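You operate a simulated robot arm through the tools that you are given. There is no shell and no other tool.

The job below is to be done with a simulated robot arm. You get a single attempt, and the scene is never put back.

JOB
Service the castor in the vice: brush the fluff off, then grease its wheels.
Fine: vice tight while you work and loose again at the end; grease from the axle tin; brush and dabber go back. Set down upright: fluff brush, dabber. A coat counts when it lies all over at full strength: go over it till it gets no stronger. What is to be rubbed or washed off counts as gone when no trace of it is left.
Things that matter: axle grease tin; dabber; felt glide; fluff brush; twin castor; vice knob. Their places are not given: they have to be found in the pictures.

Only the result counts: the job must be done as asked and must still hold three seconds after the hand-in. Knocking over, shifting, dropping, spilling or breaking anything else fails it.

ROBOT AND FRAMES
A 7-joint arm with a fingered hand, fixed in place. Base frame: the origin is on the floor under the middle of its stand, x ahead of it, y to its left, z up. Readings come in mm, degrees, newtons and seconds.
It reaches about 1164 mm from its shoulder. Its first joint turns from -166.0 to 166.0 degrees. Payload 4.7 kg.
The tool frame sits at the grasp point between the pads (the TCP): z along the fingers, y along the line on which they close. The tips reach 36 mm beyond it. The gripper opens to 120 mm; its body begins 42 mm behind the TCP. The gripper is a hand of 5 fingers: y runs from the thumb to the fingers, the wrist lies at [-18, -122, -210] in the tool frame, and closing takes about 1.5 s.
Orientation is that of the tool frame in the base frame, as a unit quaternion [x, y, z, w]. With the fingers straight down and the wrist toward the robot, the tool's x, y and z point along [0, 1, 0], [1, 0, 0] and [0, 0, -1] of the base frame.

CONTROLS
- The arm moves only by the tool servo_tool. Its argument "steps" is text: rows parted by semicolons, each of 7 numbers parted by spaces: the turn, a rotation vector about the base's x, y, z in degrees, then the shift along the base's x, y, z in mm, then the closure, from 0 (fully open) to 1 (shut). In form: wx wy wz dx dy dz grip; .... A call has 1 to 20 rows; each row shifts and turns the commanded pose from where the row before left it. Each row takes 0.2 s and may step no farther than 50 mm and 8.6 degrees from the row before; otherwise, or with a gripper value out of range, the whole call is refused. A pose out of reach is approached as far as the arm can. The call stops where the force on the tool passes 40 N (or 10 N more than at its start, if that is more) or the arm is blocked; 0.2 s more then pass. The fingers move at their own pace (about 45 mm/s each) and stop on an object; they squeeze with about 33 N. The grip force told is the motor's: it shows also when the fingers shut on nothing. Time passes only in rows, and 0.2 s behind the last, so rows that do not move let the fingers close. It gives the time, the measured TCP pose, the force on the tool (base axes), the opening and the grip force at its end, in the units of the frame above (readings bear some noise), with the torque about the TCP (base axes, N m) and any sound that the robot's microphone picked up.
- Cameras (640 x 400 px; columns grow to the right, rows downward): "scene" is fixed at [219.1, 648.8, 1436.2]; the picture's right is [-0.52, -0.85, 0.00], its down [-0.71, 0.43, -0.55] and it looks along [0.47, -0.29, -0.83] (base axes); focal length 317 px, centre (320, 200). "wrist" rides on the gripper at [72, -91, -143] in the tool frame; the picture's right is [-0.80, 0.28, -0.53], its down [-0.53, -0.73, 0.42] and it looks along [-0.27, 0.62, 0.74] (tool axes); focal length 234 px, centre (320, 200).
- camera(camera): a new picture of that camera. The clock stands still meanwhile.
- set_grasp(shape): the hand has 5 fingers and takes this shape, open, in about a second: jaw (thumb against the fingers, like two jaws); tri (thumb and two fingers); tip (a fingertip pinch); poke (one finger out to press); point (the index stretched); flat (the hand flat); cup (the hand cupped); fist (a fist). The gripper value then closes the fingers along that shape, each until it touches; the sizes above hold for jaw. It gives what a move gives, with no picture.
- locate(camera, pixels): for up to 12 pixels [column, row] of the newest picture of that camera ("zoom" is the newest enlarged one), the place [x, y, z] in the base frame of the surface seen there, good to about 3 mm. The clock stands still meanwhile.
- close_up(camera, box): a new picture of the part [left, top, right, bottom] of that camera's present view, enlarged. The clock stands still meanwhile.
- close_job(): hands the job in; it is judged then, once.

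Leave the gripper open and the arm clear of the work at the hand-in unless told otherwise.

The tools are called as a command line: name --argument value ..., lists and objects as JSON in quotes. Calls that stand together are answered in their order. servo_tool: Moves the arm, as the interface text tells. Its arguments: {"type":"object","properties":{"steps":{"type":"string"}},"required":["steps"]} The other tools are called the same way: set_grasp (shape) gives the hand a shape; camera (camera) takes a picture; locate (camera, pixels) gives the place of the surface under pixels of a picture; close_up (camera, box) takes an enlarged picture of a part of a camera's view; close_job () hands the job in.

At the start:

```text
t: 0.0
ee_pos: [332.6, 478.9, 1155.4]
orientation: [0.707, 0.707, 0.0, -0.001]
wrist_force: [-0.7, -1.5, 0.8]
torque: [0.01, 0.01, 0.03]
opening: 119.6
grip_force: 0.0
shape: jaw
```

scene: 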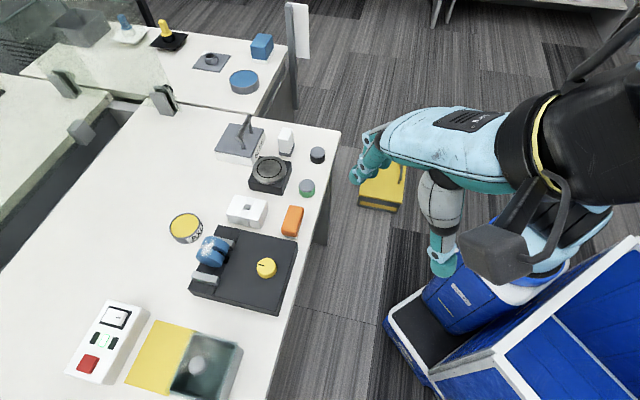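
wrist: 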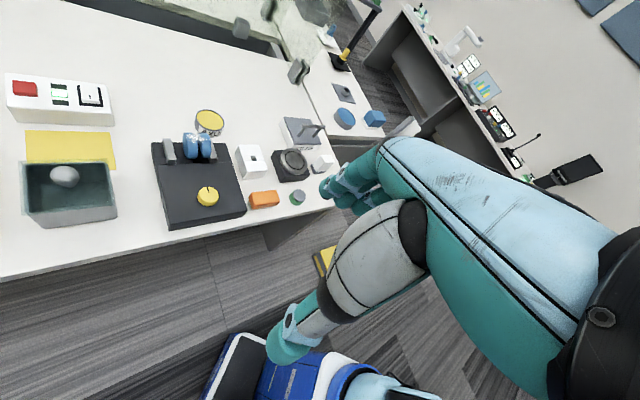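

I see a bench with a vice (dark plate with blue castor, yellow knob), a yellow tin, and on the far table a brush-like and dabber-like thing. I take enlarged pictures first to identify things.

close_up --camera "scene" --box '[150, 180, 330, 320]'

close_up --camera "scene" --box '[90, 0, 290, 120]'

close_up --camera "scene" --box '[200, 100, 350, 240]'

close_up --camera "scene" --box '[40, 280, 260, 400]'

```text
2.86 times, centred on (240, 250) of scene
```

zoom: 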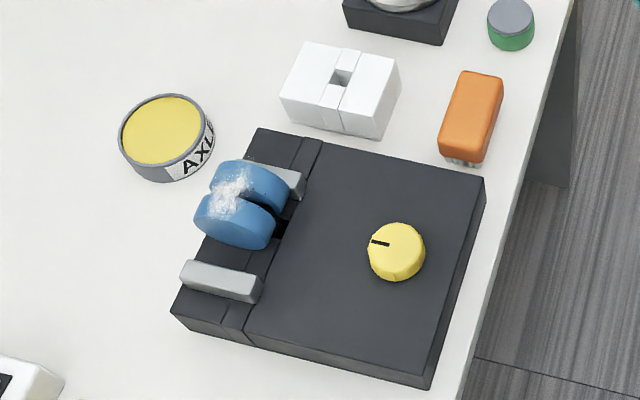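

```text
3.20 times, centred on (190, 60) of scene
```

zoom: 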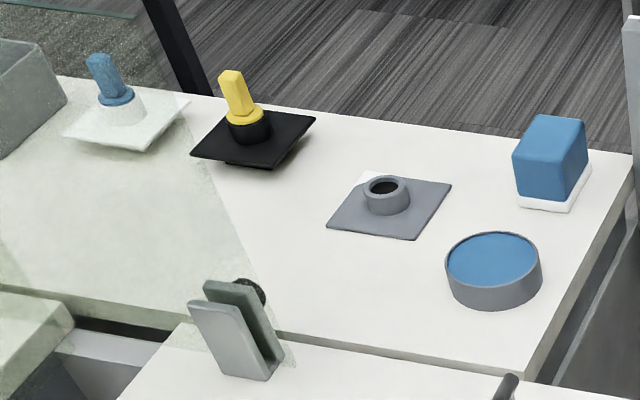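

```text
2.86 times, centred on (275, 170) of scene
```

zoom: 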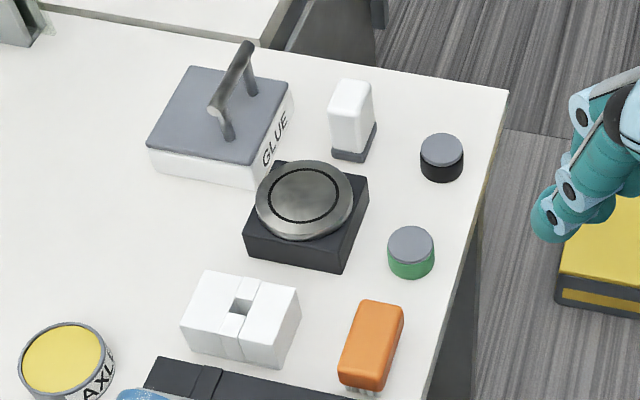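

```text
2.91 times, centred on (150, 340) of scene
```

zoom: 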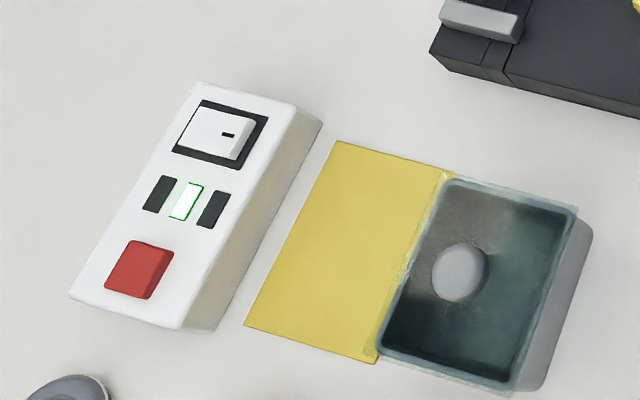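

The castor (blue wheels with fluff) sits in the vice at (212,250), the AXLE tin is at (186,228), an orange bristle brush at (292,221). I need their places in the base frame.

camera --camera "scene"

camera --camera "wrist"

locate --camera "scene" --pixels '[[186, 222], [212, 250], [266, 268], [292, 218], [286, 136], [317, 152], [307, 185], [247, 208], [268, 170], [240, 140], [130, 30], [168, 35]]'

locate --camera "scene" --pixels '[[212, 58], [262, 45], [243, 80], [200, 280], [226, 255], [280, 250], [150, 250], [300, 260], [335, 130], [265, 390], [90, 365], [200, 360]]'

```text
taken
```

scene: 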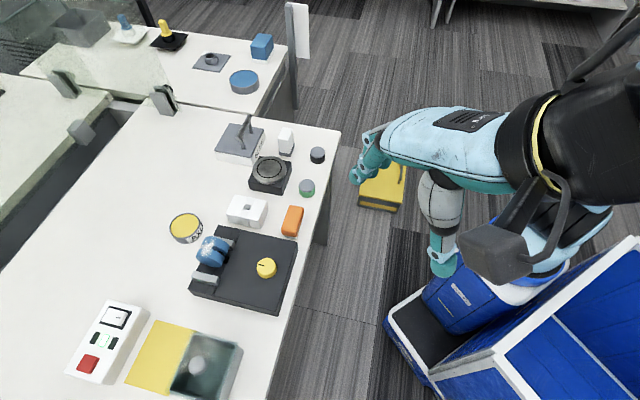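

```text
taken
```

wrist: 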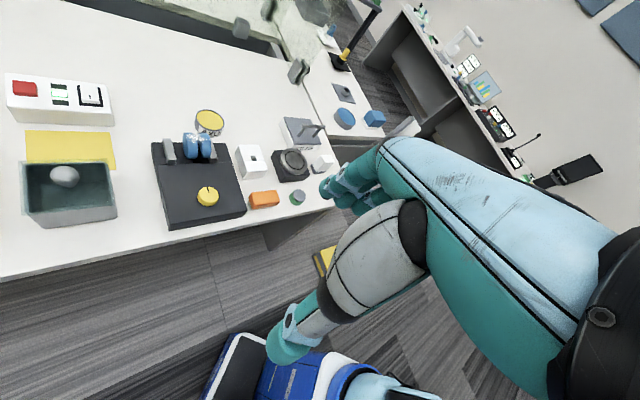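

```text
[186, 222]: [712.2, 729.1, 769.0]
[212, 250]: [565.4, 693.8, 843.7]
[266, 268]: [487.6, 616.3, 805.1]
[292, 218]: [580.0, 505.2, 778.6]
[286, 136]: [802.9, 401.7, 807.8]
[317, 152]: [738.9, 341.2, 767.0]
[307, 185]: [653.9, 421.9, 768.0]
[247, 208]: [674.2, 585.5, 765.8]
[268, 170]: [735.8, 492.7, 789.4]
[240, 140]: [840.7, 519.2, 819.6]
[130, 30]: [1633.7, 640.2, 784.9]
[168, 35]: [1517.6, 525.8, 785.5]
```

```text
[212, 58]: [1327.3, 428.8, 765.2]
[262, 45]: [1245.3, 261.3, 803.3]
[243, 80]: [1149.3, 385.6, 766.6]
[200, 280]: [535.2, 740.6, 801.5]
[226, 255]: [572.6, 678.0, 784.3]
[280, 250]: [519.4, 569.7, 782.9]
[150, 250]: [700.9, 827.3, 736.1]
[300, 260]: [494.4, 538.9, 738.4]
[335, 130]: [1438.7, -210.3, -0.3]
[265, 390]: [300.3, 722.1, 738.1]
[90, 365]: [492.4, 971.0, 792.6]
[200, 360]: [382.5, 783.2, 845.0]
```

Bench top is at z≈737. I look closer at the candidates for dabber and brush in both views.

close_up --camera "wrist" --box '[140, 90, 260, 240]'

close_up --camera "wrist" --box '[220, 100, 360, 220]'

close_up --camera "scene" --box '[260, 115, 340, 165]'

close_up --camera "scene" --box '[180, 220, 260, 290]'

close_up --camera "scene" --box '[215, 170, 325, 240]'

```text
2.67 times, centred on (200, 165) of wrist
```

zoom: 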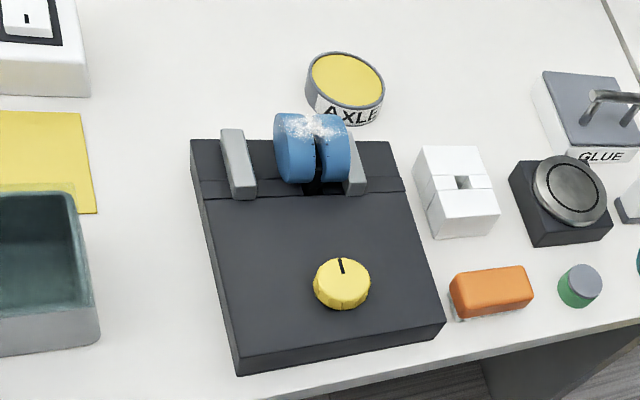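

```text
3.33 times, centred on (290, 160) of wrist
```

zoom: 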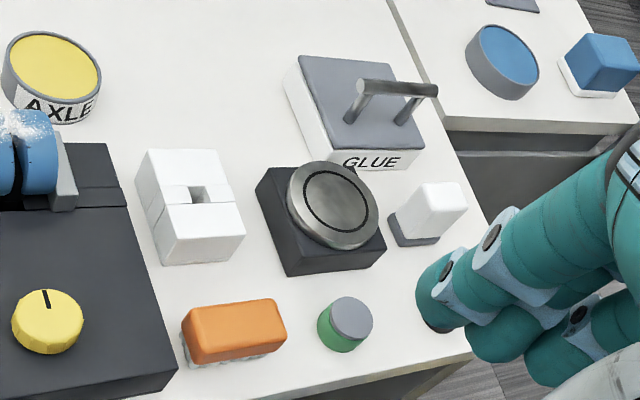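

```text
8.00 times, centred on (300, 140) of scene
```

zoom: 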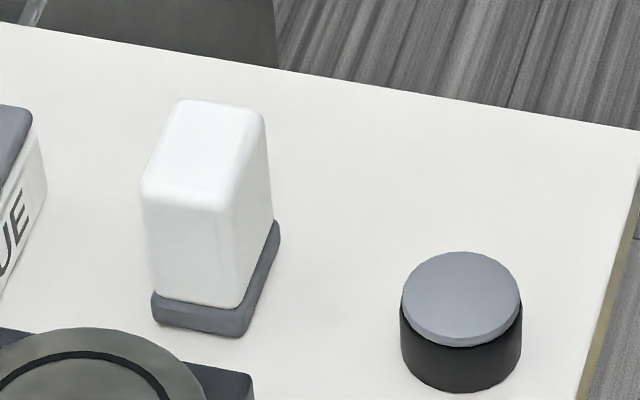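

```text
5.71 times, centred on (220, 255) of scene
```

zoom: 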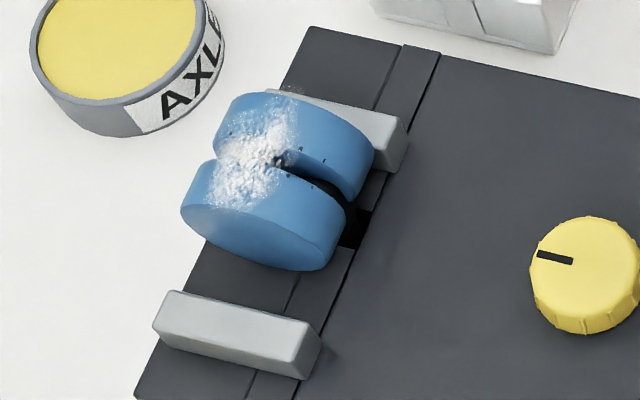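

```text
5.71 times, centred on (270, 205) of scene
```

zoom: 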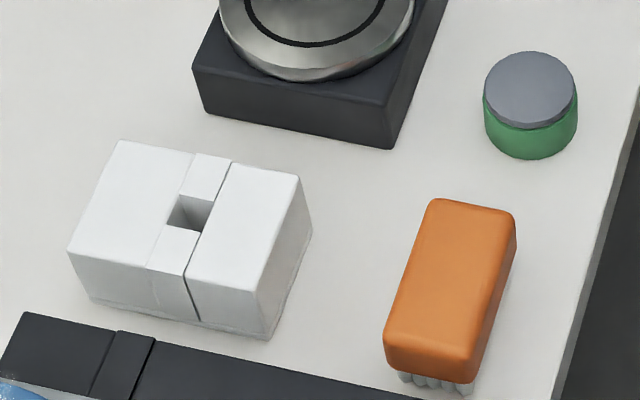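

The orange bristled block at (292,221) is the fluff brush; the white block with grey pad at (286,138) looks like the dabber. The castor stands near the far jaw with a gap to the near jaw, so the vice looks loose. I measure the knob, castor and jaws.

close_up --camera "scene" --box '[180, 220, 300, 320]'

locate --camera "zoom" --pixels '[[414, 218], [465, 218], [440, 190], [440, 245], [405, 205], [100, 275], [30, 250], [110, 110], [150, 60], [90, 110], [120, 180], [160, 205]]'

```text
4.00 times, centred on (240, 270) of scene
```

zoom: 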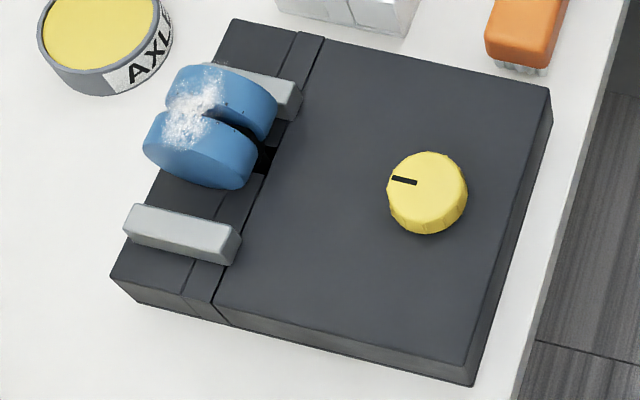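

```text
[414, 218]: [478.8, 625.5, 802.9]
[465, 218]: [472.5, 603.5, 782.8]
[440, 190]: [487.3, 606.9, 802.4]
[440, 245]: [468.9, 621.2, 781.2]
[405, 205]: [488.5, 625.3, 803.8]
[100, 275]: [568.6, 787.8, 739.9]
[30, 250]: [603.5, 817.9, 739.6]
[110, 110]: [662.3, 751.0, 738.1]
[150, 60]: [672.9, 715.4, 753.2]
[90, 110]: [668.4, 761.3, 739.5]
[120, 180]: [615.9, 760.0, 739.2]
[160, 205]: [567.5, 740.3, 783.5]
```

locate --camera "zoom" --pixels '[[428, 155], [391, 185], [425, 222], [463, 185], [427, 188], [415, 183], [393, 178], [200, 70], [230, 90], [270, 105], [180, 130], [200, 160]]'

locate --camera "zoom" --pixels '[[150, 145], [175, 80], [250, 150], [250, 180], [255, 160], [265, 80], [295, 90], [145, 210], [235, 235], [190, 235], [268, 160], [140, 160]]'

```text
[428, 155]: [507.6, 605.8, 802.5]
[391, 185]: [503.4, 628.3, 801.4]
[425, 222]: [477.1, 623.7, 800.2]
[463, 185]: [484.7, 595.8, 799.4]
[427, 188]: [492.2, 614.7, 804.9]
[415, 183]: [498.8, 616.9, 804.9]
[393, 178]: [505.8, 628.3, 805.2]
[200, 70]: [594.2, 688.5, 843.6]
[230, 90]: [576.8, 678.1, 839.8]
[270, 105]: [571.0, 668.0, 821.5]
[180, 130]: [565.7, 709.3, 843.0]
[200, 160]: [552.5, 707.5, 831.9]
```

```text
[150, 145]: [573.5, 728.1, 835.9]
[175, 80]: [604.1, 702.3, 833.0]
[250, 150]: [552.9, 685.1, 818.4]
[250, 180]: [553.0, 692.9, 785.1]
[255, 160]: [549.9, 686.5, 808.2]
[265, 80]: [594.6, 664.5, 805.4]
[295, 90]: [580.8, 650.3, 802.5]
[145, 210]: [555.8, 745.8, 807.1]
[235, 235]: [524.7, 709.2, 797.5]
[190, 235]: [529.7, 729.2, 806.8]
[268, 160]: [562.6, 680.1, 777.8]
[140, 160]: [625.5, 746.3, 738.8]
```

The knob centre is about (493, 613), top z≈804, plate z≈781, radius ≈18. The castor tops out at z≈844 between the jaws. I move the open hand above the knob, at z≈900.

servo_tool --steps "0 0 0 20 17 -32 0; 0 0 0 20 17 -32 0; 0 0 0 20 17 -32 0; 0 0 0 20 17 -32 0; 0 0 0 20 17 -32 0; 0 0 0 20 17 -32 0; 0 0 0 20 16 -32 0; 0 0 0 20 16 -31 0; 0 0 0 0 0 0 0; 0 0 0 0 0 0 0"

```text
t: 2.2
ee_pos: [490.6, 611.4, 897.7]
orientation: [0.707, 0.707, 0.0, 0.0]
wrist_force: [0.5, -0.3, 0.8]
torque: [-0.03, 0.0, -0.01]
opening: 119.7
grip_force: 0.0
shape: jaw
```

I look at the hand over the knob.

camera --camera "scene"

camera --camera "wrist"

```text
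taken
```

scene: 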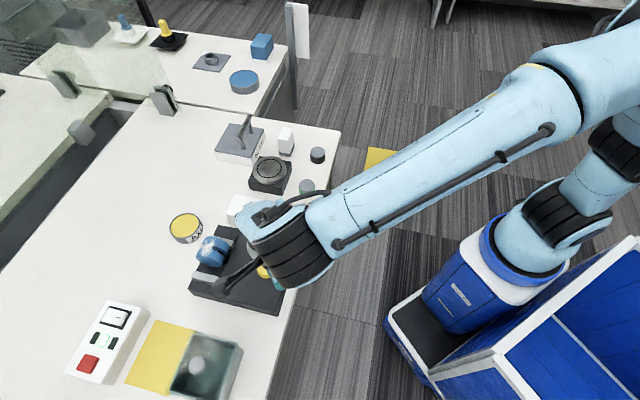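

```text
taken
```

wrist: 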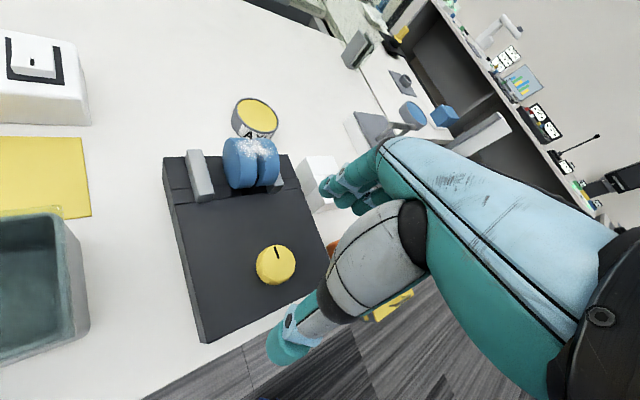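

The hand is over the knob, with the thumb on the robot side. I descend to TCP z≈824 (tips about 6 mm above the plate), watching force.

servo_tool --steps "0 0 0 2.4 1.6 -20 0; 0 0 0 0 0 -20 0; 0 0 0 0 0 -20 0; 0 0 0 0 0 -13 0; 0 0 0 0 0 0 0"

```text
t: 3.4
ee_pos: [492.5, 612.6, 827.3]
orientation: [0.706, 0.708, 0.0, 0.0]
wrist_force: [-0.2, 0.0, -0.1]
torque: [0.0, 0.0, 0.0]
opening: 119.6
grip_force: 0.1
shape: jaw
```

At z≈827 no contact. I close the fingers on the knob.

servo_tool --steps "0 0 0 0 0 -2 0.3; 0 0 0 0 0 0 0.6; 0 0 0 0 0 0 1; 0 0 0 0 0 0 1; 0 0 0 0 0 0 1; 0 0 0 0 0 0 1; 0 0 0 0 0 0 1"

camera --camera "wrist"

camera --camera "scene"

```text
t: 5.0
ee_pos: [492.9, 614.0, 824.6]
orientation: [0.706, 0.708, 0.0, -0.001]
wrist_force: [-5.4, -0.7, 0.0]
torque: [-0.01, 0.1, -0.04]
opening: 32.4
grip_force: 32.6
shape: jaw
```

```text
taken
```

wrist: 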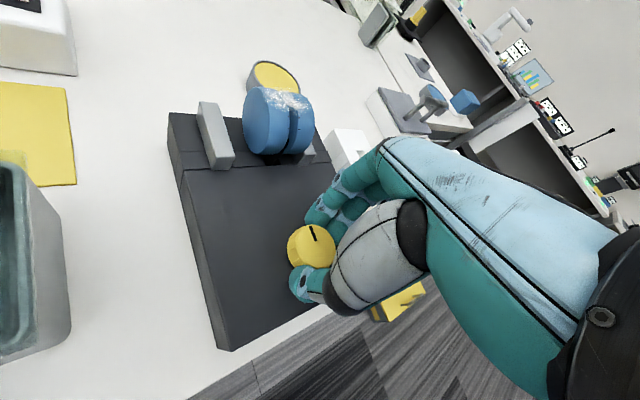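

```text
taken
```

scene: 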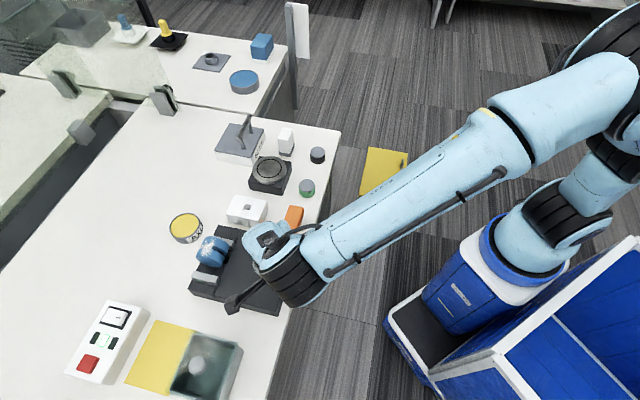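

The knob is held (opening 32 mm). I turn it clockwise, seen from above, by 24°, and look at the jaws.

servo_tool --steps "0 0 -6 0 0 0 1; 0 0 -6 0 0 0 1; 0 0 -6 0 0 0 1; 0 0 -6 0 0 0 1; 0 0 0 0 0 0 1"

camera --camera "wrist"

close_up --camera "scene" --box '[180, 220, 260, 290]'

```text
t: 6.2
ee_pos: [492.6, 615.4, 824.4]
orientation: [0.839, 0.545, 0.0, 0.0]
wrist_force: [-8.0, 5.0, -2.4]
torque: [0.13, 0.17, 0.01]
opening: 31.9
grip_force: 32.8
shape: jaw
```

```text
taken
```

wrist: 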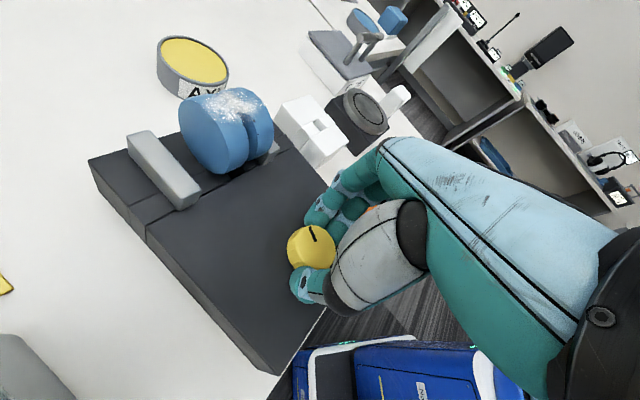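

```text
5.71 times, centred on (220, 255) of scene
```

zoom: 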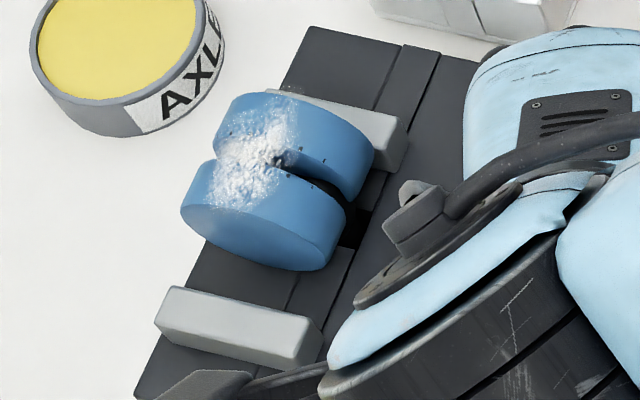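

The knob turns with the hand, and the near jaw seems to have crept slightly toward the castor. I continue clockwise another 36°.

servo_tool --steps "0 0 -6 0 0 0 1; 0 0 -6 0 0 0 1; 0 0 -6 0 0 0 1; 0 0 -6 0 0 0 1; 0 0 -6 0 0 0 1; 0 0 -6 0 0 0 1; 0 0 0 0 0 0 1"

camera --camera "wrist"

close_up --camera "scene" --box '[180, 220, 260, 290]'

```text
t: 7.8
ee_pos: [493.6, 615.8, 824.0]
orientation: [0.966, 0.259, 0.0, 0.0]
wrist_force: [-3.9, 13.5, 0.0]
torque: [0.36, 0.1, 0.05]
opening: 31.4
grip_force: 32.9
shape: jaw
```

```text
taken
```

wrist: 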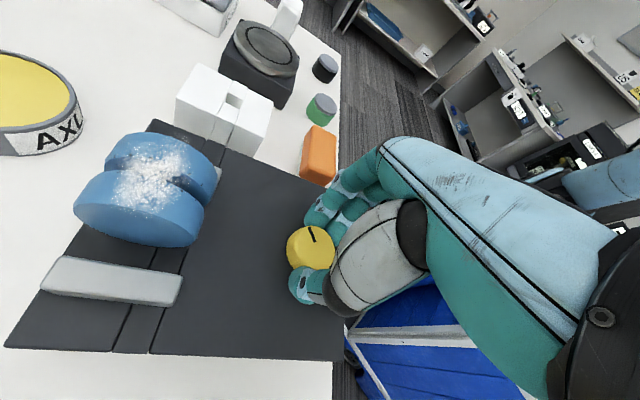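

```text
5.71 times, centred on (220, 255) of scene
```

zoom: 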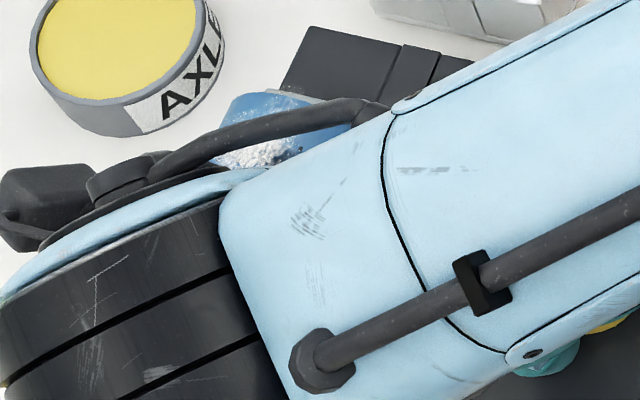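

Now I measure the jaw positions in the wrist picture.

locate --camera "wrist" --pixels '[[65, 260], [175, 278], [170, 295], [50, 290], [115, 277], [150, 230], [100, 215], [215, 180], [200, 215], [75, 195]]'

```text
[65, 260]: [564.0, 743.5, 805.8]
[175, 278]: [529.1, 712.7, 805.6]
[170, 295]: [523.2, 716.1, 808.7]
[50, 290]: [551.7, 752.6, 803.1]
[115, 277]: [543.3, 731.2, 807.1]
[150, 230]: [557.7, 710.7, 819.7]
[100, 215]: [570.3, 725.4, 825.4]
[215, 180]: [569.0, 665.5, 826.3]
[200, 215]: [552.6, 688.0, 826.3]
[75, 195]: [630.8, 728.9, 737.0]
```

Gap of roughly 20 mm remains between the near jaw and the castor face. I turn another 36° clockwise and re-measure.

servo_tool --steps "0 0 -6 0 0 0 1; 0 0 -6 0 0 0 1; 0 0 -6 0 0 0 1; 0 0 -6 0 0 0 1; 0 0 -6 0 0 0 1; 0 0 -6 0 0 0 1; 0 0 0 0 0 0 1"

camera --camera "wrist"

```text
t: 9.4
ee_pos: [494.1, 615.1, 824.6]
orientation: [0.999, -0.052, 0.0, 0.0]
wrist_force: [4.9, 16.6, 2.6]
torque: [0.58, -0.13, 0.03]
opening: 31.5
grip_force: 32.6
shape: jaw
```

```text
taken
```

wrist: 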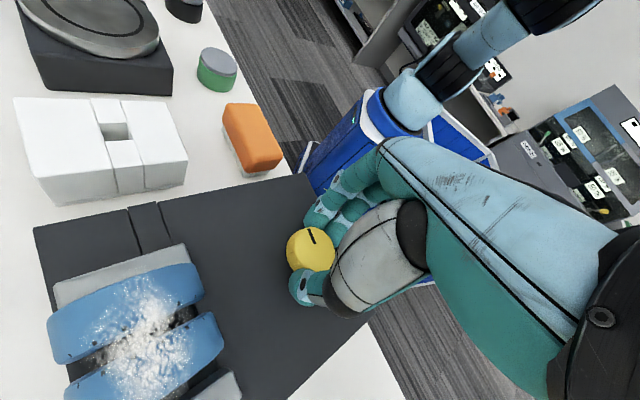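

locate --camera "wrist" --pixels '[[232, 385], [225, 396], [215, 350], [180, 250], [80, 290], [195, 290], [120, 365], [150, 375], [60, 340], [240, 395]]'

```text
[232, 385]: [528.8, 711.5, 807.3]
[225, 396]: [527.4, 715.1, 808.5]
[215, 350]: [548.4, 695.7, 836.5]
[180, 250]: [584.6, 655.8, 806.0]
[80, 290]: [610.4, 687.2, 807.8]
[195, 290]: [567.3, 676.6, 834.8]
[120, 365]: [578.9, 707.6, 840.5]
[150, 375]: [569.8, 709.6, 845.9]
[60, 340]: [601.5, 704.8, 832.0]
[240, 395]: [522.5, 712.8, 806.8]
```

close_up --camera "scene" --box '[180, 220, 260, 290]'

camera --camera "scene"

```text
5.71 times, centred on (220, 255) of scene
```

zoom: 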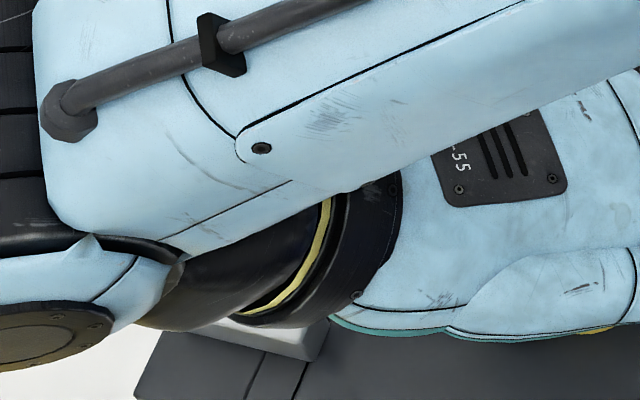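

```text
taken
```

scene: 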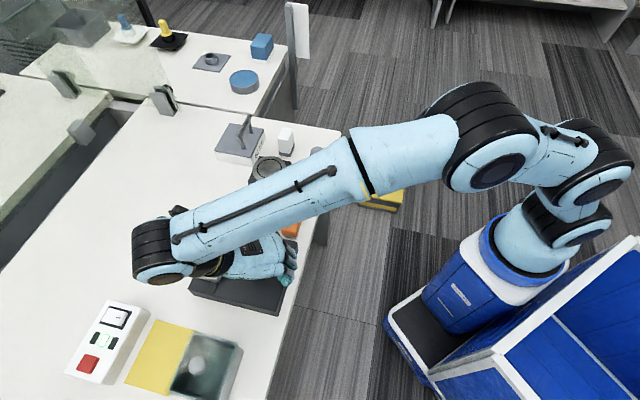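

The near jaw's lower corner has crept from (302,378) to about (308,362) in the zoom, so clockwise is closing it. I let go, rise, and swing the hand back for another bite.

servo_tool --steps "0 0 0 0 0 0 0.5; 0 0 0 0 0 0 0; 0 0 0 0 0 0 0; 0 0 0 0 0 0 0; 0 0 0 0 0 0 0; 0 0 0 0 0 30 0; 0 0 0 0 0 40 0; 0 0 8 0 0 10 0; 0 0 8 0 0 0 0; 0 0 8 0 0 0 0; 0 0 8 0 0 0 0; 0 0 8 0 0 0 0; 0 0 8 0 0 0 0; 0 0 8 0 0 0 0; 0 0 8 0 0 0 0; 0 0 8 0 0 0 0; 0 0 8 0 0 0 0; 0 0 8 0 0 0 0; 0 0 8 0 0 0 0"

close_up --camera "scene" --box '[180, 220, 260, 290]'

```text
t: 13.4
ee_pos: [492.4, 615.6, 905.1]
orientation: [0.705, 0.709, -0.001, 0.0]
wrist_force: [0.6, 0.3, -1.2]
torque: [-0.04, 0.0, -0.01]
opening: 119.5
grip_force: 0.0
shape: jaw
```

```text
5.71 times, centred on (220, 255) of scene
```

zoom: 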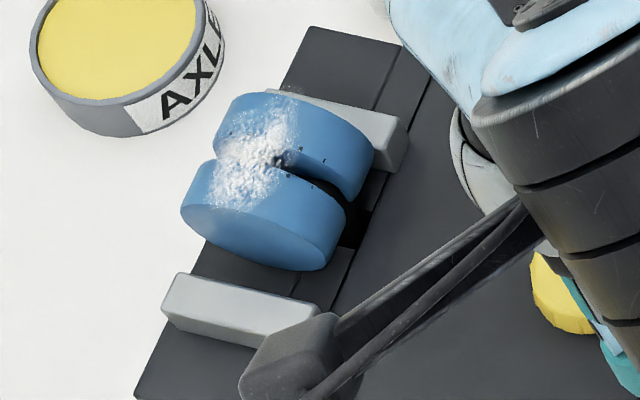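

The near jaw has clearly moved toward the castor. I turn the hand further to yaw +64°, part-close it to ~70 mm, and go down on the knob again.

servo_tool --steps "0 0 8 0 -0.5 0 0.2; 0 0 8 0 -0.5 0 0.4; 0 0 8 0 -0.5 0 0.4; 0 0 8 0 -0.5 0 0.4; 0 0 8 0 -0.5 0 0.4; 0 0 8 0 0 0 0.4; 0 0 8 0 0 0 0.4; 0 0 8 0 0 0 0.4; 0 0 0 0 0 0 0.4; 0 0 0 0 0 0 0.4"

camera --camera "wrist"

camera --camera "scene"

```text
t: 15.6
ee_pos: [493.4, 612.1, 904.6]
orientation: [0.224, 0.975, 0.0, 0.0]
wrist_force: [0.1, -0.3, 0.7]
torque: [0.01, -0.01, 0.01]
opening: 72.5
grip_force: 0.0
shape: jaw
```

```text
taken
```

wrist: 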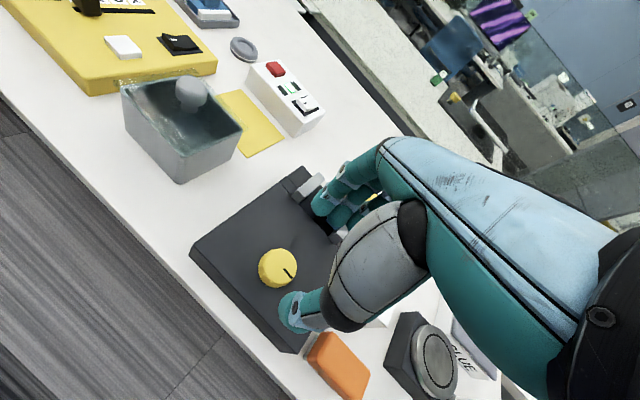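

```text
taken
```

scene: 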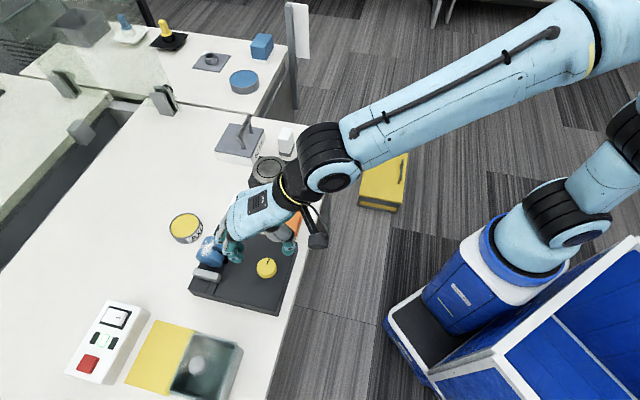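

The hand is at yaw ≈64° over the knob, fingers between the knob and the castor at a safe distance. I go down to z≈826.

servo_tool --steps "0 0 0 0 0.5 -26 0.4; 0 0 0 0 0 -26 0.4; 0 0 0 0 0 -16 0.4; 0 0 0 0 0 -10 0.4; 0 0 0 0 0 0 0.4"

camera --camera "scene"

```text
t: 16.8
ee_pos: [493.2, 612.6, 827.5]
orientation: [0.225, 0.974, 0.0, -0.001]
wrist_force: [-0.4, 0.0, 0.3]
torque: [0.0, 0.0, 0.01]
opening: 72.3
grip_force: 0.0
shape: jaw
```

```text
taken
```

scene: 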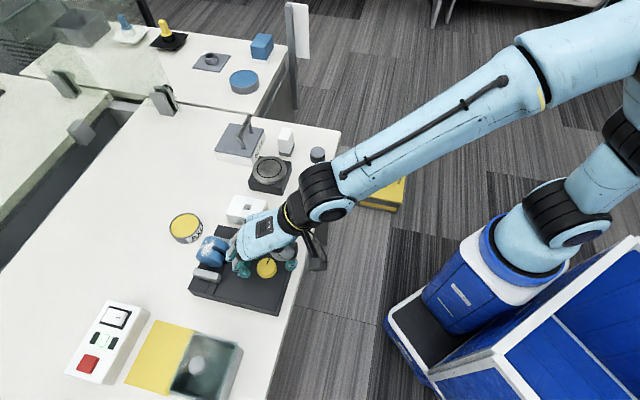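

No contact on the way. I close on the knob and turn clockwise 96° (12 rows of 8°).

servo_tool --steps "0 0 0 0 0 -3 0.7; 0 0 0 0 0 0 1; 0 0 0 0 0 0 1; 0 0 0 0 0 0 1; 0 0 0 0 0 0 1; 0 0 -8 0 0 0 1; 0 0 -8 0 0 0 1; 0 0 -8 0 0 0 1; 0 0 -8 0 0 0 1; 0 0 -8 0 0 0 1; 0 0 -8 0 0 0 1; 0 0 -8 0 0 0 1; 0 0 -8 0 0 0 1; 0 0 0 0 0 0 1"

camera --camera "wrist"

close_up --camera "scene" --box '[180, 220, 260, 290]'

```text
t: 19.8
ee_pos: [492.6, 614.9, 824.4]
orientation: [0.707, 0.707, 0.001, -0.001]
wrist_force: [-15.2, 7.9, -1.9]
torque: [0.17, 0.47, 0.06]
opening: 32.0
grip_force: 32.9
shape: jaw
```

```text
taken
```

wrist: 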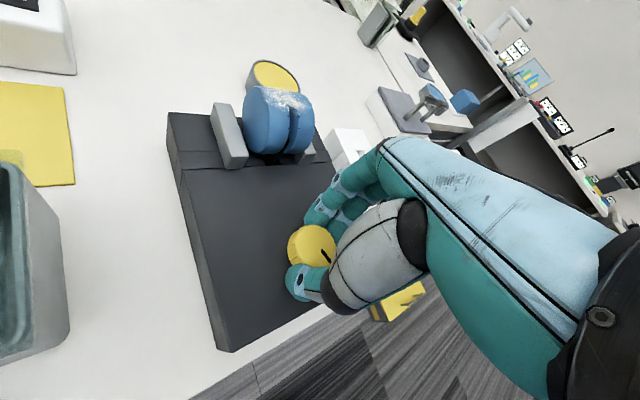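

```text
5.71 times, centred on (220, 255) of scene
```

zoom: 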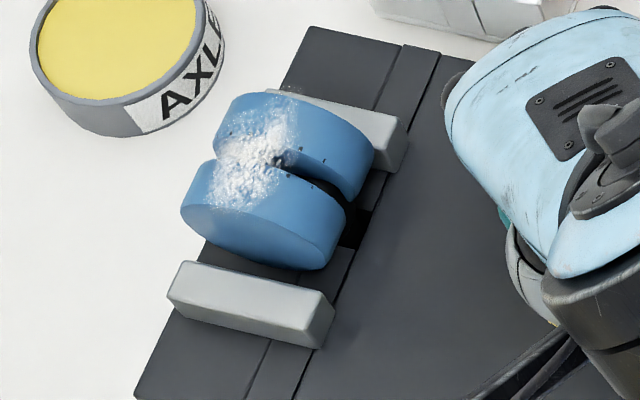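

The jaw keeps closing; about 8–10 mm of gap is left. I continue clockwise another 64° with a slight shift to relieve the side force.

servo_tool --steps "0 0 -8 -0.3 0.3 0 1; 0 0 -8 -0.3 0.3 0 1; 0 0 -8 0 0.3 0 1; 0 0 -8 0 0.3 0 1; 0 0 -8 0 0 0 1; 0 0 -8 0 0 0 1; 0 0 -8 0 0 0 1; 0 0 -8 0 0 0 1; 0 0 0 0 0 0 1"

camera --camera "wrist"

```text
t: 21.8
ee_pos: [493.1, 615.2, 823.0]
orientation: [0.974, 0.225, 0.0, 0.0]
wrist_force: [1.7, 22.2, 0.5]
torque: [0.69, 0.01, 0.09]
opening: 31.8
grip_force: 33.0
shape: jaw
```

```text
taken
```

wrist: 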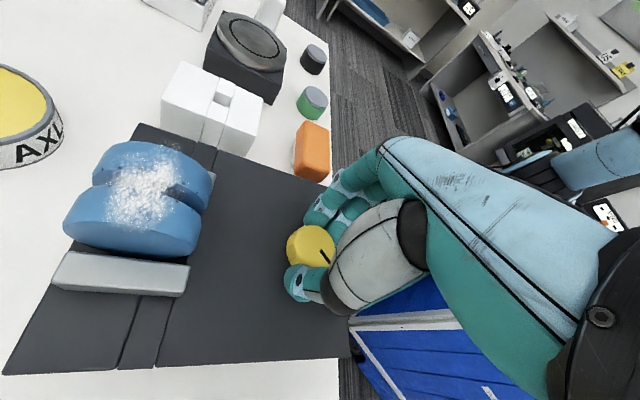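

Nearly closed. I keep turning in smaller portions, easing the side force with a small +y shift, watching the torque.

servo_tool --steps "0 0 -6 0 0.5 0 1; 0 0 -6 0 0.5 0 1; 0 0 -6 0 0.5 0 1; 0 0 -6 0.3 0 0 1; 0 0 -6 0.3 0 0 1; 0 0 0 0 0 0 1"

camera --camera "wrist"

```text
t: 23.2
ee_pos: [494.6, 616.3, 823.0]
orientation: [0.999, -0.035, 0.0, 0.0]
wrist_force: [6.3, 19.2, 4.1]
torque: [0.64, -0.19, 0.03]
opening: 31.9
grip_force: 32.8
shape: jaw
```

```text
taken
```

wrist: 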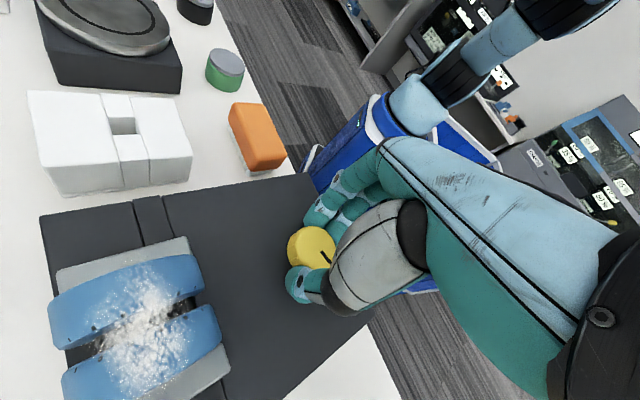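

The jaw is almost on the wheel (near (222,370)). I release, rise, and swing back for a third bite.

servo_tool --steps "0 0 0 0 0 0 0.4; 0 0 0 0 0 0 0.4; 0 0 0 0 0 0 0.4; 0 0 0 0 0 0 0.4; 0 0 0 0 0 30 0.4; 0 0 0 0 0 40 0.4; 0 0 8 0 0 10 0.4; 0 0 8 0 0 0 0.4; 0 0 8 0 0 0 0.4; 0 0 8 0 0 0 0.4; 0 0 8 0 0 0 0.4; 0 0 8 0 0 0 0.4; 0 0 8 0 0 0 0.4; 0 0 8 0 0 0 0.4; 0 0 8 0 0 0 0.4; 0 0 8 0 0 0 0.4; 0 0 8 0 0 0 0.4; 0 0 8 0 0 0 0.4"

close_up --camera "scene" --box '[180, 220, 260, 290]'

```text
t: 27.0
ee_pos: [494.4, 614.9, 904.2]
orientation: [0.693, 0.721, -0.001, 0.001]
wrist_force: [0.4, 0.5, -0.1]
torque: [0.03, 0.02, 0.01]
opening: 71.7
grip_force: 0.1
shape: jaw
```

```text
5.71 times, centred on (220, 255) of scene
```

zoom: 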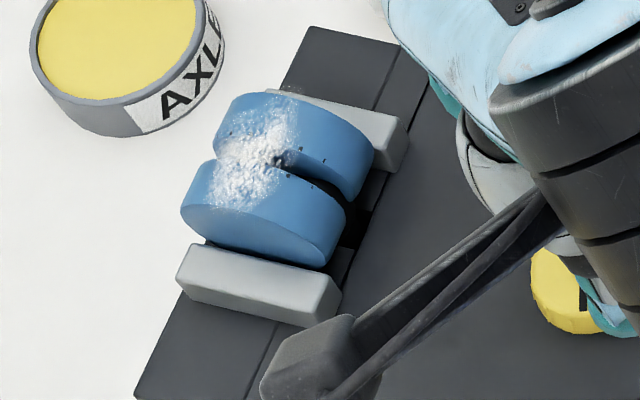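

About 2–4 mm left. I go on: rotate to yaw +64°, descend, grip.

servo_tool --steps "0 0 8 0 0 0 0.4; 0 0 8 0 -0.5 0 0.4; 0 0 8 -0.5 -0.5 0 0.4; 0 0 8 -0.5 -0.5 0 0.4; 0 0 8 0 -0.5 0 0.4; 0 0 8 0 0 0 0.4; 0 0 8 0 0 0 0.4; 0 0 6 0 0 0 0.4; 0 0 0 0 0 -26 0.4; 0 0 0 0 0 -26 0.4; 0 0 0 0 0 -16 0.4; 0 0 0 0 0 -12 0.4; 0 0 0 0 0 0 0.4"

```text
t: 29.8
ee_pos: [492.6, 612.6, 822.9]
orientation: [0.225, 0.974, 0.0, 0.0]
wrist_force: [1.0, 0.7, -0.7]
torque: [-0.01, -0.01, 0.02]
opening: 71.4
grip_force: 0.0
shape: jaw
```

Around the knob with no contact. I close and turn clockwise in 6° rows.

servo_tool --steps "0 0 0 0 0 0 0.7; 0 0 0 0 0 0 1; 0 0 0 0 0 0 1; 0 0 0 0 0 0 1; 0 0 0 0 0 0 1; 0 0 -6 0 0 0 1; 0 0 -6 0 0 0 1; 0 0 -6 0 0 0 1; 0 0 -6 0 0 0 1; 0 0 0 0 0 0 1"

close_up --camera "scene" --box '[180, 220, 260, 290]'

```text
t: 32.0
ee_pos: [491.9, 612.7, 824.7]
orientation: [0.423, 0.906, 0.0, -0.001]
wrist_force: [-12.7, 0.6, -3.9]
torque: [0.07, 0.3, 0.13]
opening: 32.6
grip_force: 32.9
shape: jaw
```

```text
5.71 times, centred on (220, 255) of scene
```

zoom: 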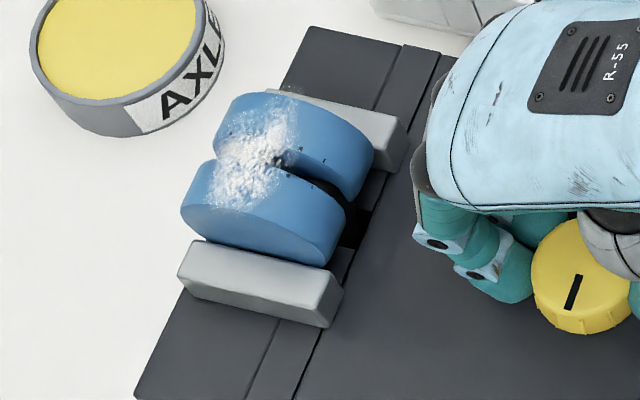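

The knob followed; torque about z has risen to 0.13. I continue.

servo_tool --steps "0 0 -6 -0.3 0.3 0 1; 0 0 -6 -0.3 0.3 0 1; 0 0 -6 -0.3 0.3 0 1; 0 0 -6 0 0.3 0 1; 0 0 0 0 0 0 1"

close_up --camera "scene" --box '[180, 220, 300, 320]'

```text
t: 33.2
ee_pos: [491.9, 616.1, 823.6]
orientation: [0.601, 0.799, -0.001, 0.0]
wrist_force: [-14.3, 22.8, -7.6]
torque: [0.81, 0.2, 0.76]
opening: 31.0
grip_force: 33.4
shape: jaw
```

```text
4.00 times, centred on (240, 270) of scene
```

zoom: 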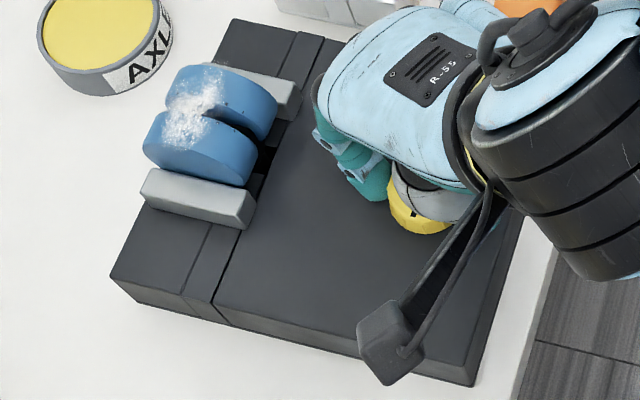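

Torque jumped to 0.76 N·m — the jaw is now bearing on the castor. I look from the wrist to see whether the knob is tight or slipping.

camera --camera "wrist"

close_up --camera "wrist" --box '[200, 60, 360, 320]'

```text
taken
```

wrist: 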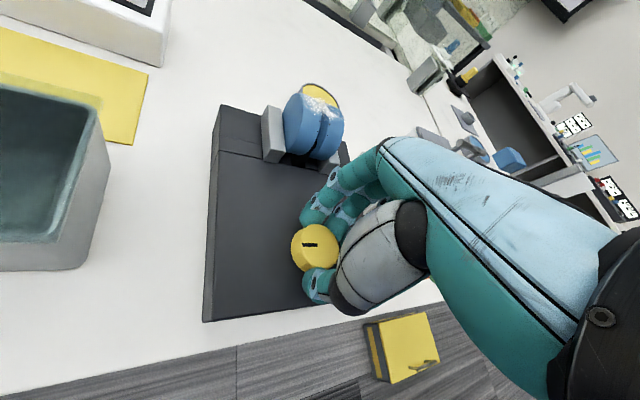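

```text
1.54 times, centred on (280, 190) of wrist
```

zoom: 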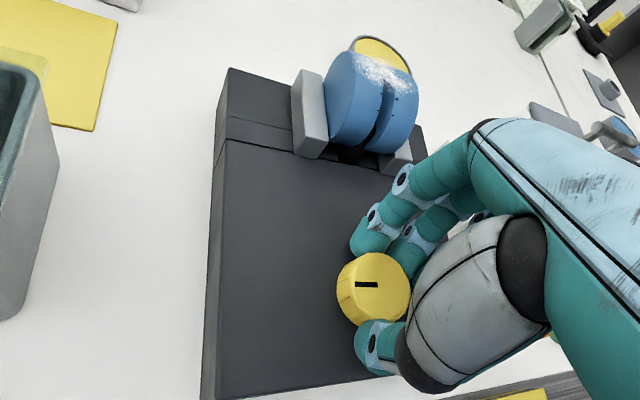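

servo_tool --steps "0 0 -4 0 0 0 1; 0 0 -4 0 0 0 1; 0 0 -4 0 0 0 1; 0 0 0 0 0 0 1"

camera --camera "wrist"

close_up --camera "wrist" --box '[200, 60, 360, 320]'

```text
t: 34.2
ee_pos: [491.7, 615.0, 823.4]
orientation: [0.682, 0.732, -0.001, 0.0]
wrist_force: [-0.1, 8.5, -5.6]
torque: [0.45, -0.22, 0.51]
opening: 30.8
grip_force: 32.7
shape: jaw
```

```text
taken
```

wrist: 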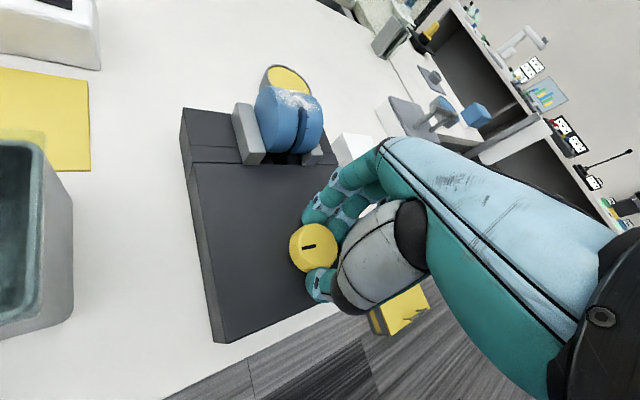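

```text
1.54 times, centred on (280, 190) of wrist
```

zoom: 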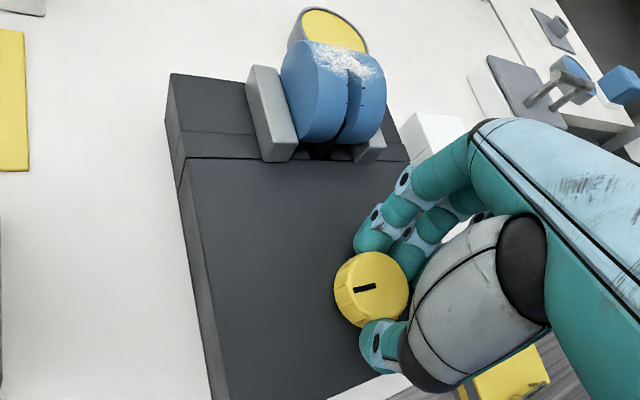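

The mark stayed while the hand went on – the knob slips in the fingers, so it is at its stop. I regrip once, centred, to press it fully tight.

servo_tool --steps "0 0 0 0 0 0 0.5; 0 0 0 0.5 -2 0 0.5; 0 0 0 0 0 0 0.5; 0 0 0 0 0 0 1; 0 0 0 0 0 0 1; 0 0 0 0 0 0 1; 0 0 0 0 0 0 1; 0 0 -6 0 0 0 1; 0 0 -6 0 0 0 1; 0 0 0 0 0 0 1"

close_up --camera "wrist" --box '[200, 60, 360, 320]'

```text
t: 36.4
ee_pos: [492.5, 613.1, 822.8]
orientation: [0.755, 0.655, 0.0, -0.001]
wrist_force: [-9.5, 11.9, -4.9]
torque: [0.35, 0.14, 0.3]
opening: 30.7
grip_force: 33.1
shape: jaw
```

```text
1.54 times, centred on (280, 190) of wrist
```

zoom: 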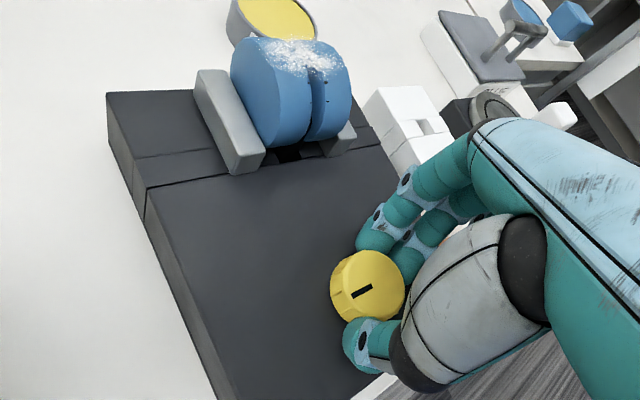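

The knob no longer follows: the vice is tight. I open and rise clear.

servo_tool --steps "0 0 0 0 0 0 0.4; 0 0 0 0 0 0 0.2; 0 0 0 0 0 0 0; 0 0 0 0 0 0 0; 0 0 0 0 0 30 0; 0 0 0 0 0 40 0; 0 0 0 0 0 40 0; 0 0 8 0 0 40 0; 0 0 8 0 -40 0 0; 0 0 0 0 -40 0 0; 0 0 0 0 -40 0 0; 0 0 0 0 -40 0 0; 0 0 0 0 -40 0 0; 0 0 0 0 0 0 0"

camera --camera "wrist"

camera --camera "scene"

```text
t: 39.4
ee_pos: [490.6, 409.8, 972.3]
orientation: [0.657, 0.754, 0.0, 0.0]
wrist_force: [-0.3, 0.0, -1.1]
torque: [0.01, 0.02, -0.01]
opening: 119.6
grip_force: 0.0
shape: jaw
```

```text
taken
```

wrist: 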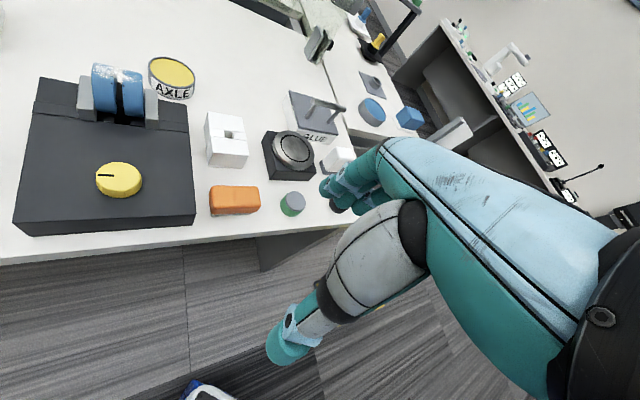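

```text
taken
```

scene: 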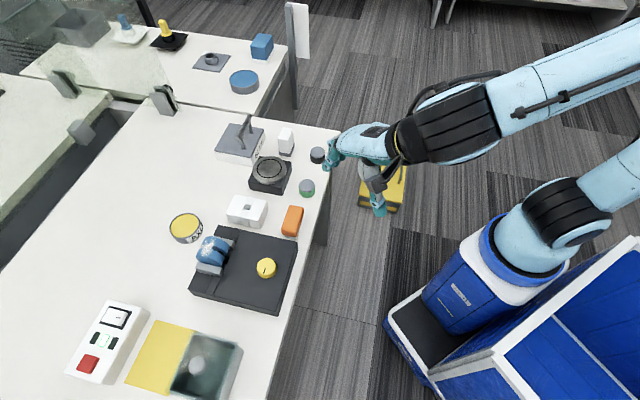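

Vice closed on the castor. I now measure the orange brush, the white dabber, the tin, and the castor in close-ups.

close_up --camera "scene" --box '[262, 190, 326, 250]'

locate --camera "zoom" --pixels '[[230, 115], [320, 140], [370, 120], [410, 145], [290, 270], [220, 290], [300, 300], [360, 250], [260, 330], [325, 310], [180, 320], [310, 200]]'

close_up --camera "wrist" --box '[195, 165, 275, 230]'

locate --camera "zoom" --pixels '[[125, 185], [505, 180], [500, 240], [130, 255], [310, 190], [310, 240], [300, 330], [500, 330], [140, 340], [140, 300], [510, 290], [320, 360]]'

```text
6.67 times, centred on (294, 220) of scene
```

zoom: 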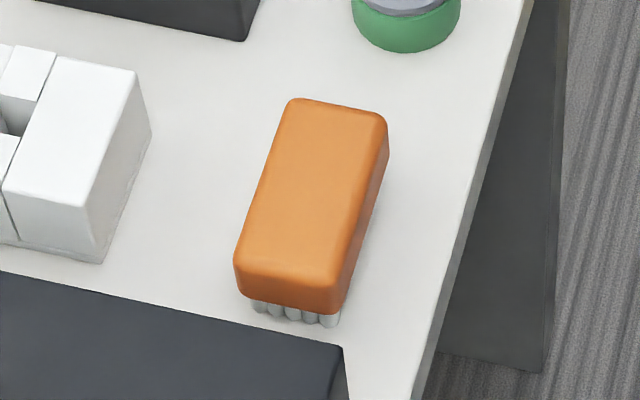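

```text
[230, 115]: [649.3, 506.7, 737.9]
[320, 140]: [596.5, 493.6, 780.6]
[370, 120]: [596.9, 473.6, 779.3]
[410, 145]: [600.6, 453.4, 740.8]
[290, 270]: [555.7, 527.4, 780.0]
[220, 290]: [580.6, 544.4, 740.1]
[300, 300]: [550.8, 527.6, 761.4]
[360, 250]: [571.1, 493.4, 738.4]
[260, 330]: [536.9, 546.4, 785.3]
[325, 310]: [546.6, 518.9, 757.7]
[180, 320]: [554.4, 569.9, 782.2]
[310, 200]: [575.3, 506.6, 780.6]
```

```text
6.15 times, centred on (235, 198) of wrist
```

zoom: 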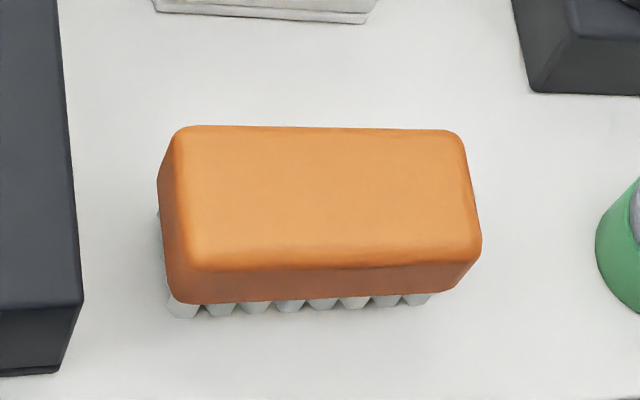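

```text
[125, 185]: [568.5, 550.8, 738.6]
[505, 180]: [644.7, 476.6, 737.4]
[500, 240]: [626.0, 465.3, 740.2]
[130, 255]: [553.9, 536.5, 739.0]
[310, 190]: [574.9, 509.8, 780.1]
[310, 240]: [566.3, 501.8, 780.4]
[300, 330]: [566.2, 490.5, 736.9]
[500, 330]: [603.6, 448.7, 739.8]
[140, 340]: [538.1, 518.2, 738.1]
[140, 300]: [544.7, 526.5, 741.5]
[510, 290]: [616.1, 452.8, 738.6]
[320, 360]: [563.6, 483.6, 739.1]
```

locate --camera "zoom" --pixels '[[185, 135], [455, 138], [472, 245], [190, 262], [325, 130], [320, 262], [180, 200], [465, 190], [320, 200], [250, 305], [400, 297], [180, 285]]'

```text
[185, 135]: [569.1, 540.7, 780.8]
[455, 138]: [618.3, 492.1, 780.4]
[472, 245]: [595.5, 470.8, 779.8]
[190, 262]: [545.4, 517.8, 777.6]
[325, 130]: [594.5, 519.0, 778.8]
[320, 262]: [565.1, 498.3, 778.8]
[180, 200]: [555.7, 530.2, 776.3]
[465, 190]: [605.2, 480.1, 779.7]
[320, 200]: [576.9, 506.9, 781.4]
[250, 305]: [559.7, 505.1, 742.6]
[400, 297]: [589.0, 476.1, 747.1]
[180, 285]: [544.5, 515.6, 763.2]
```

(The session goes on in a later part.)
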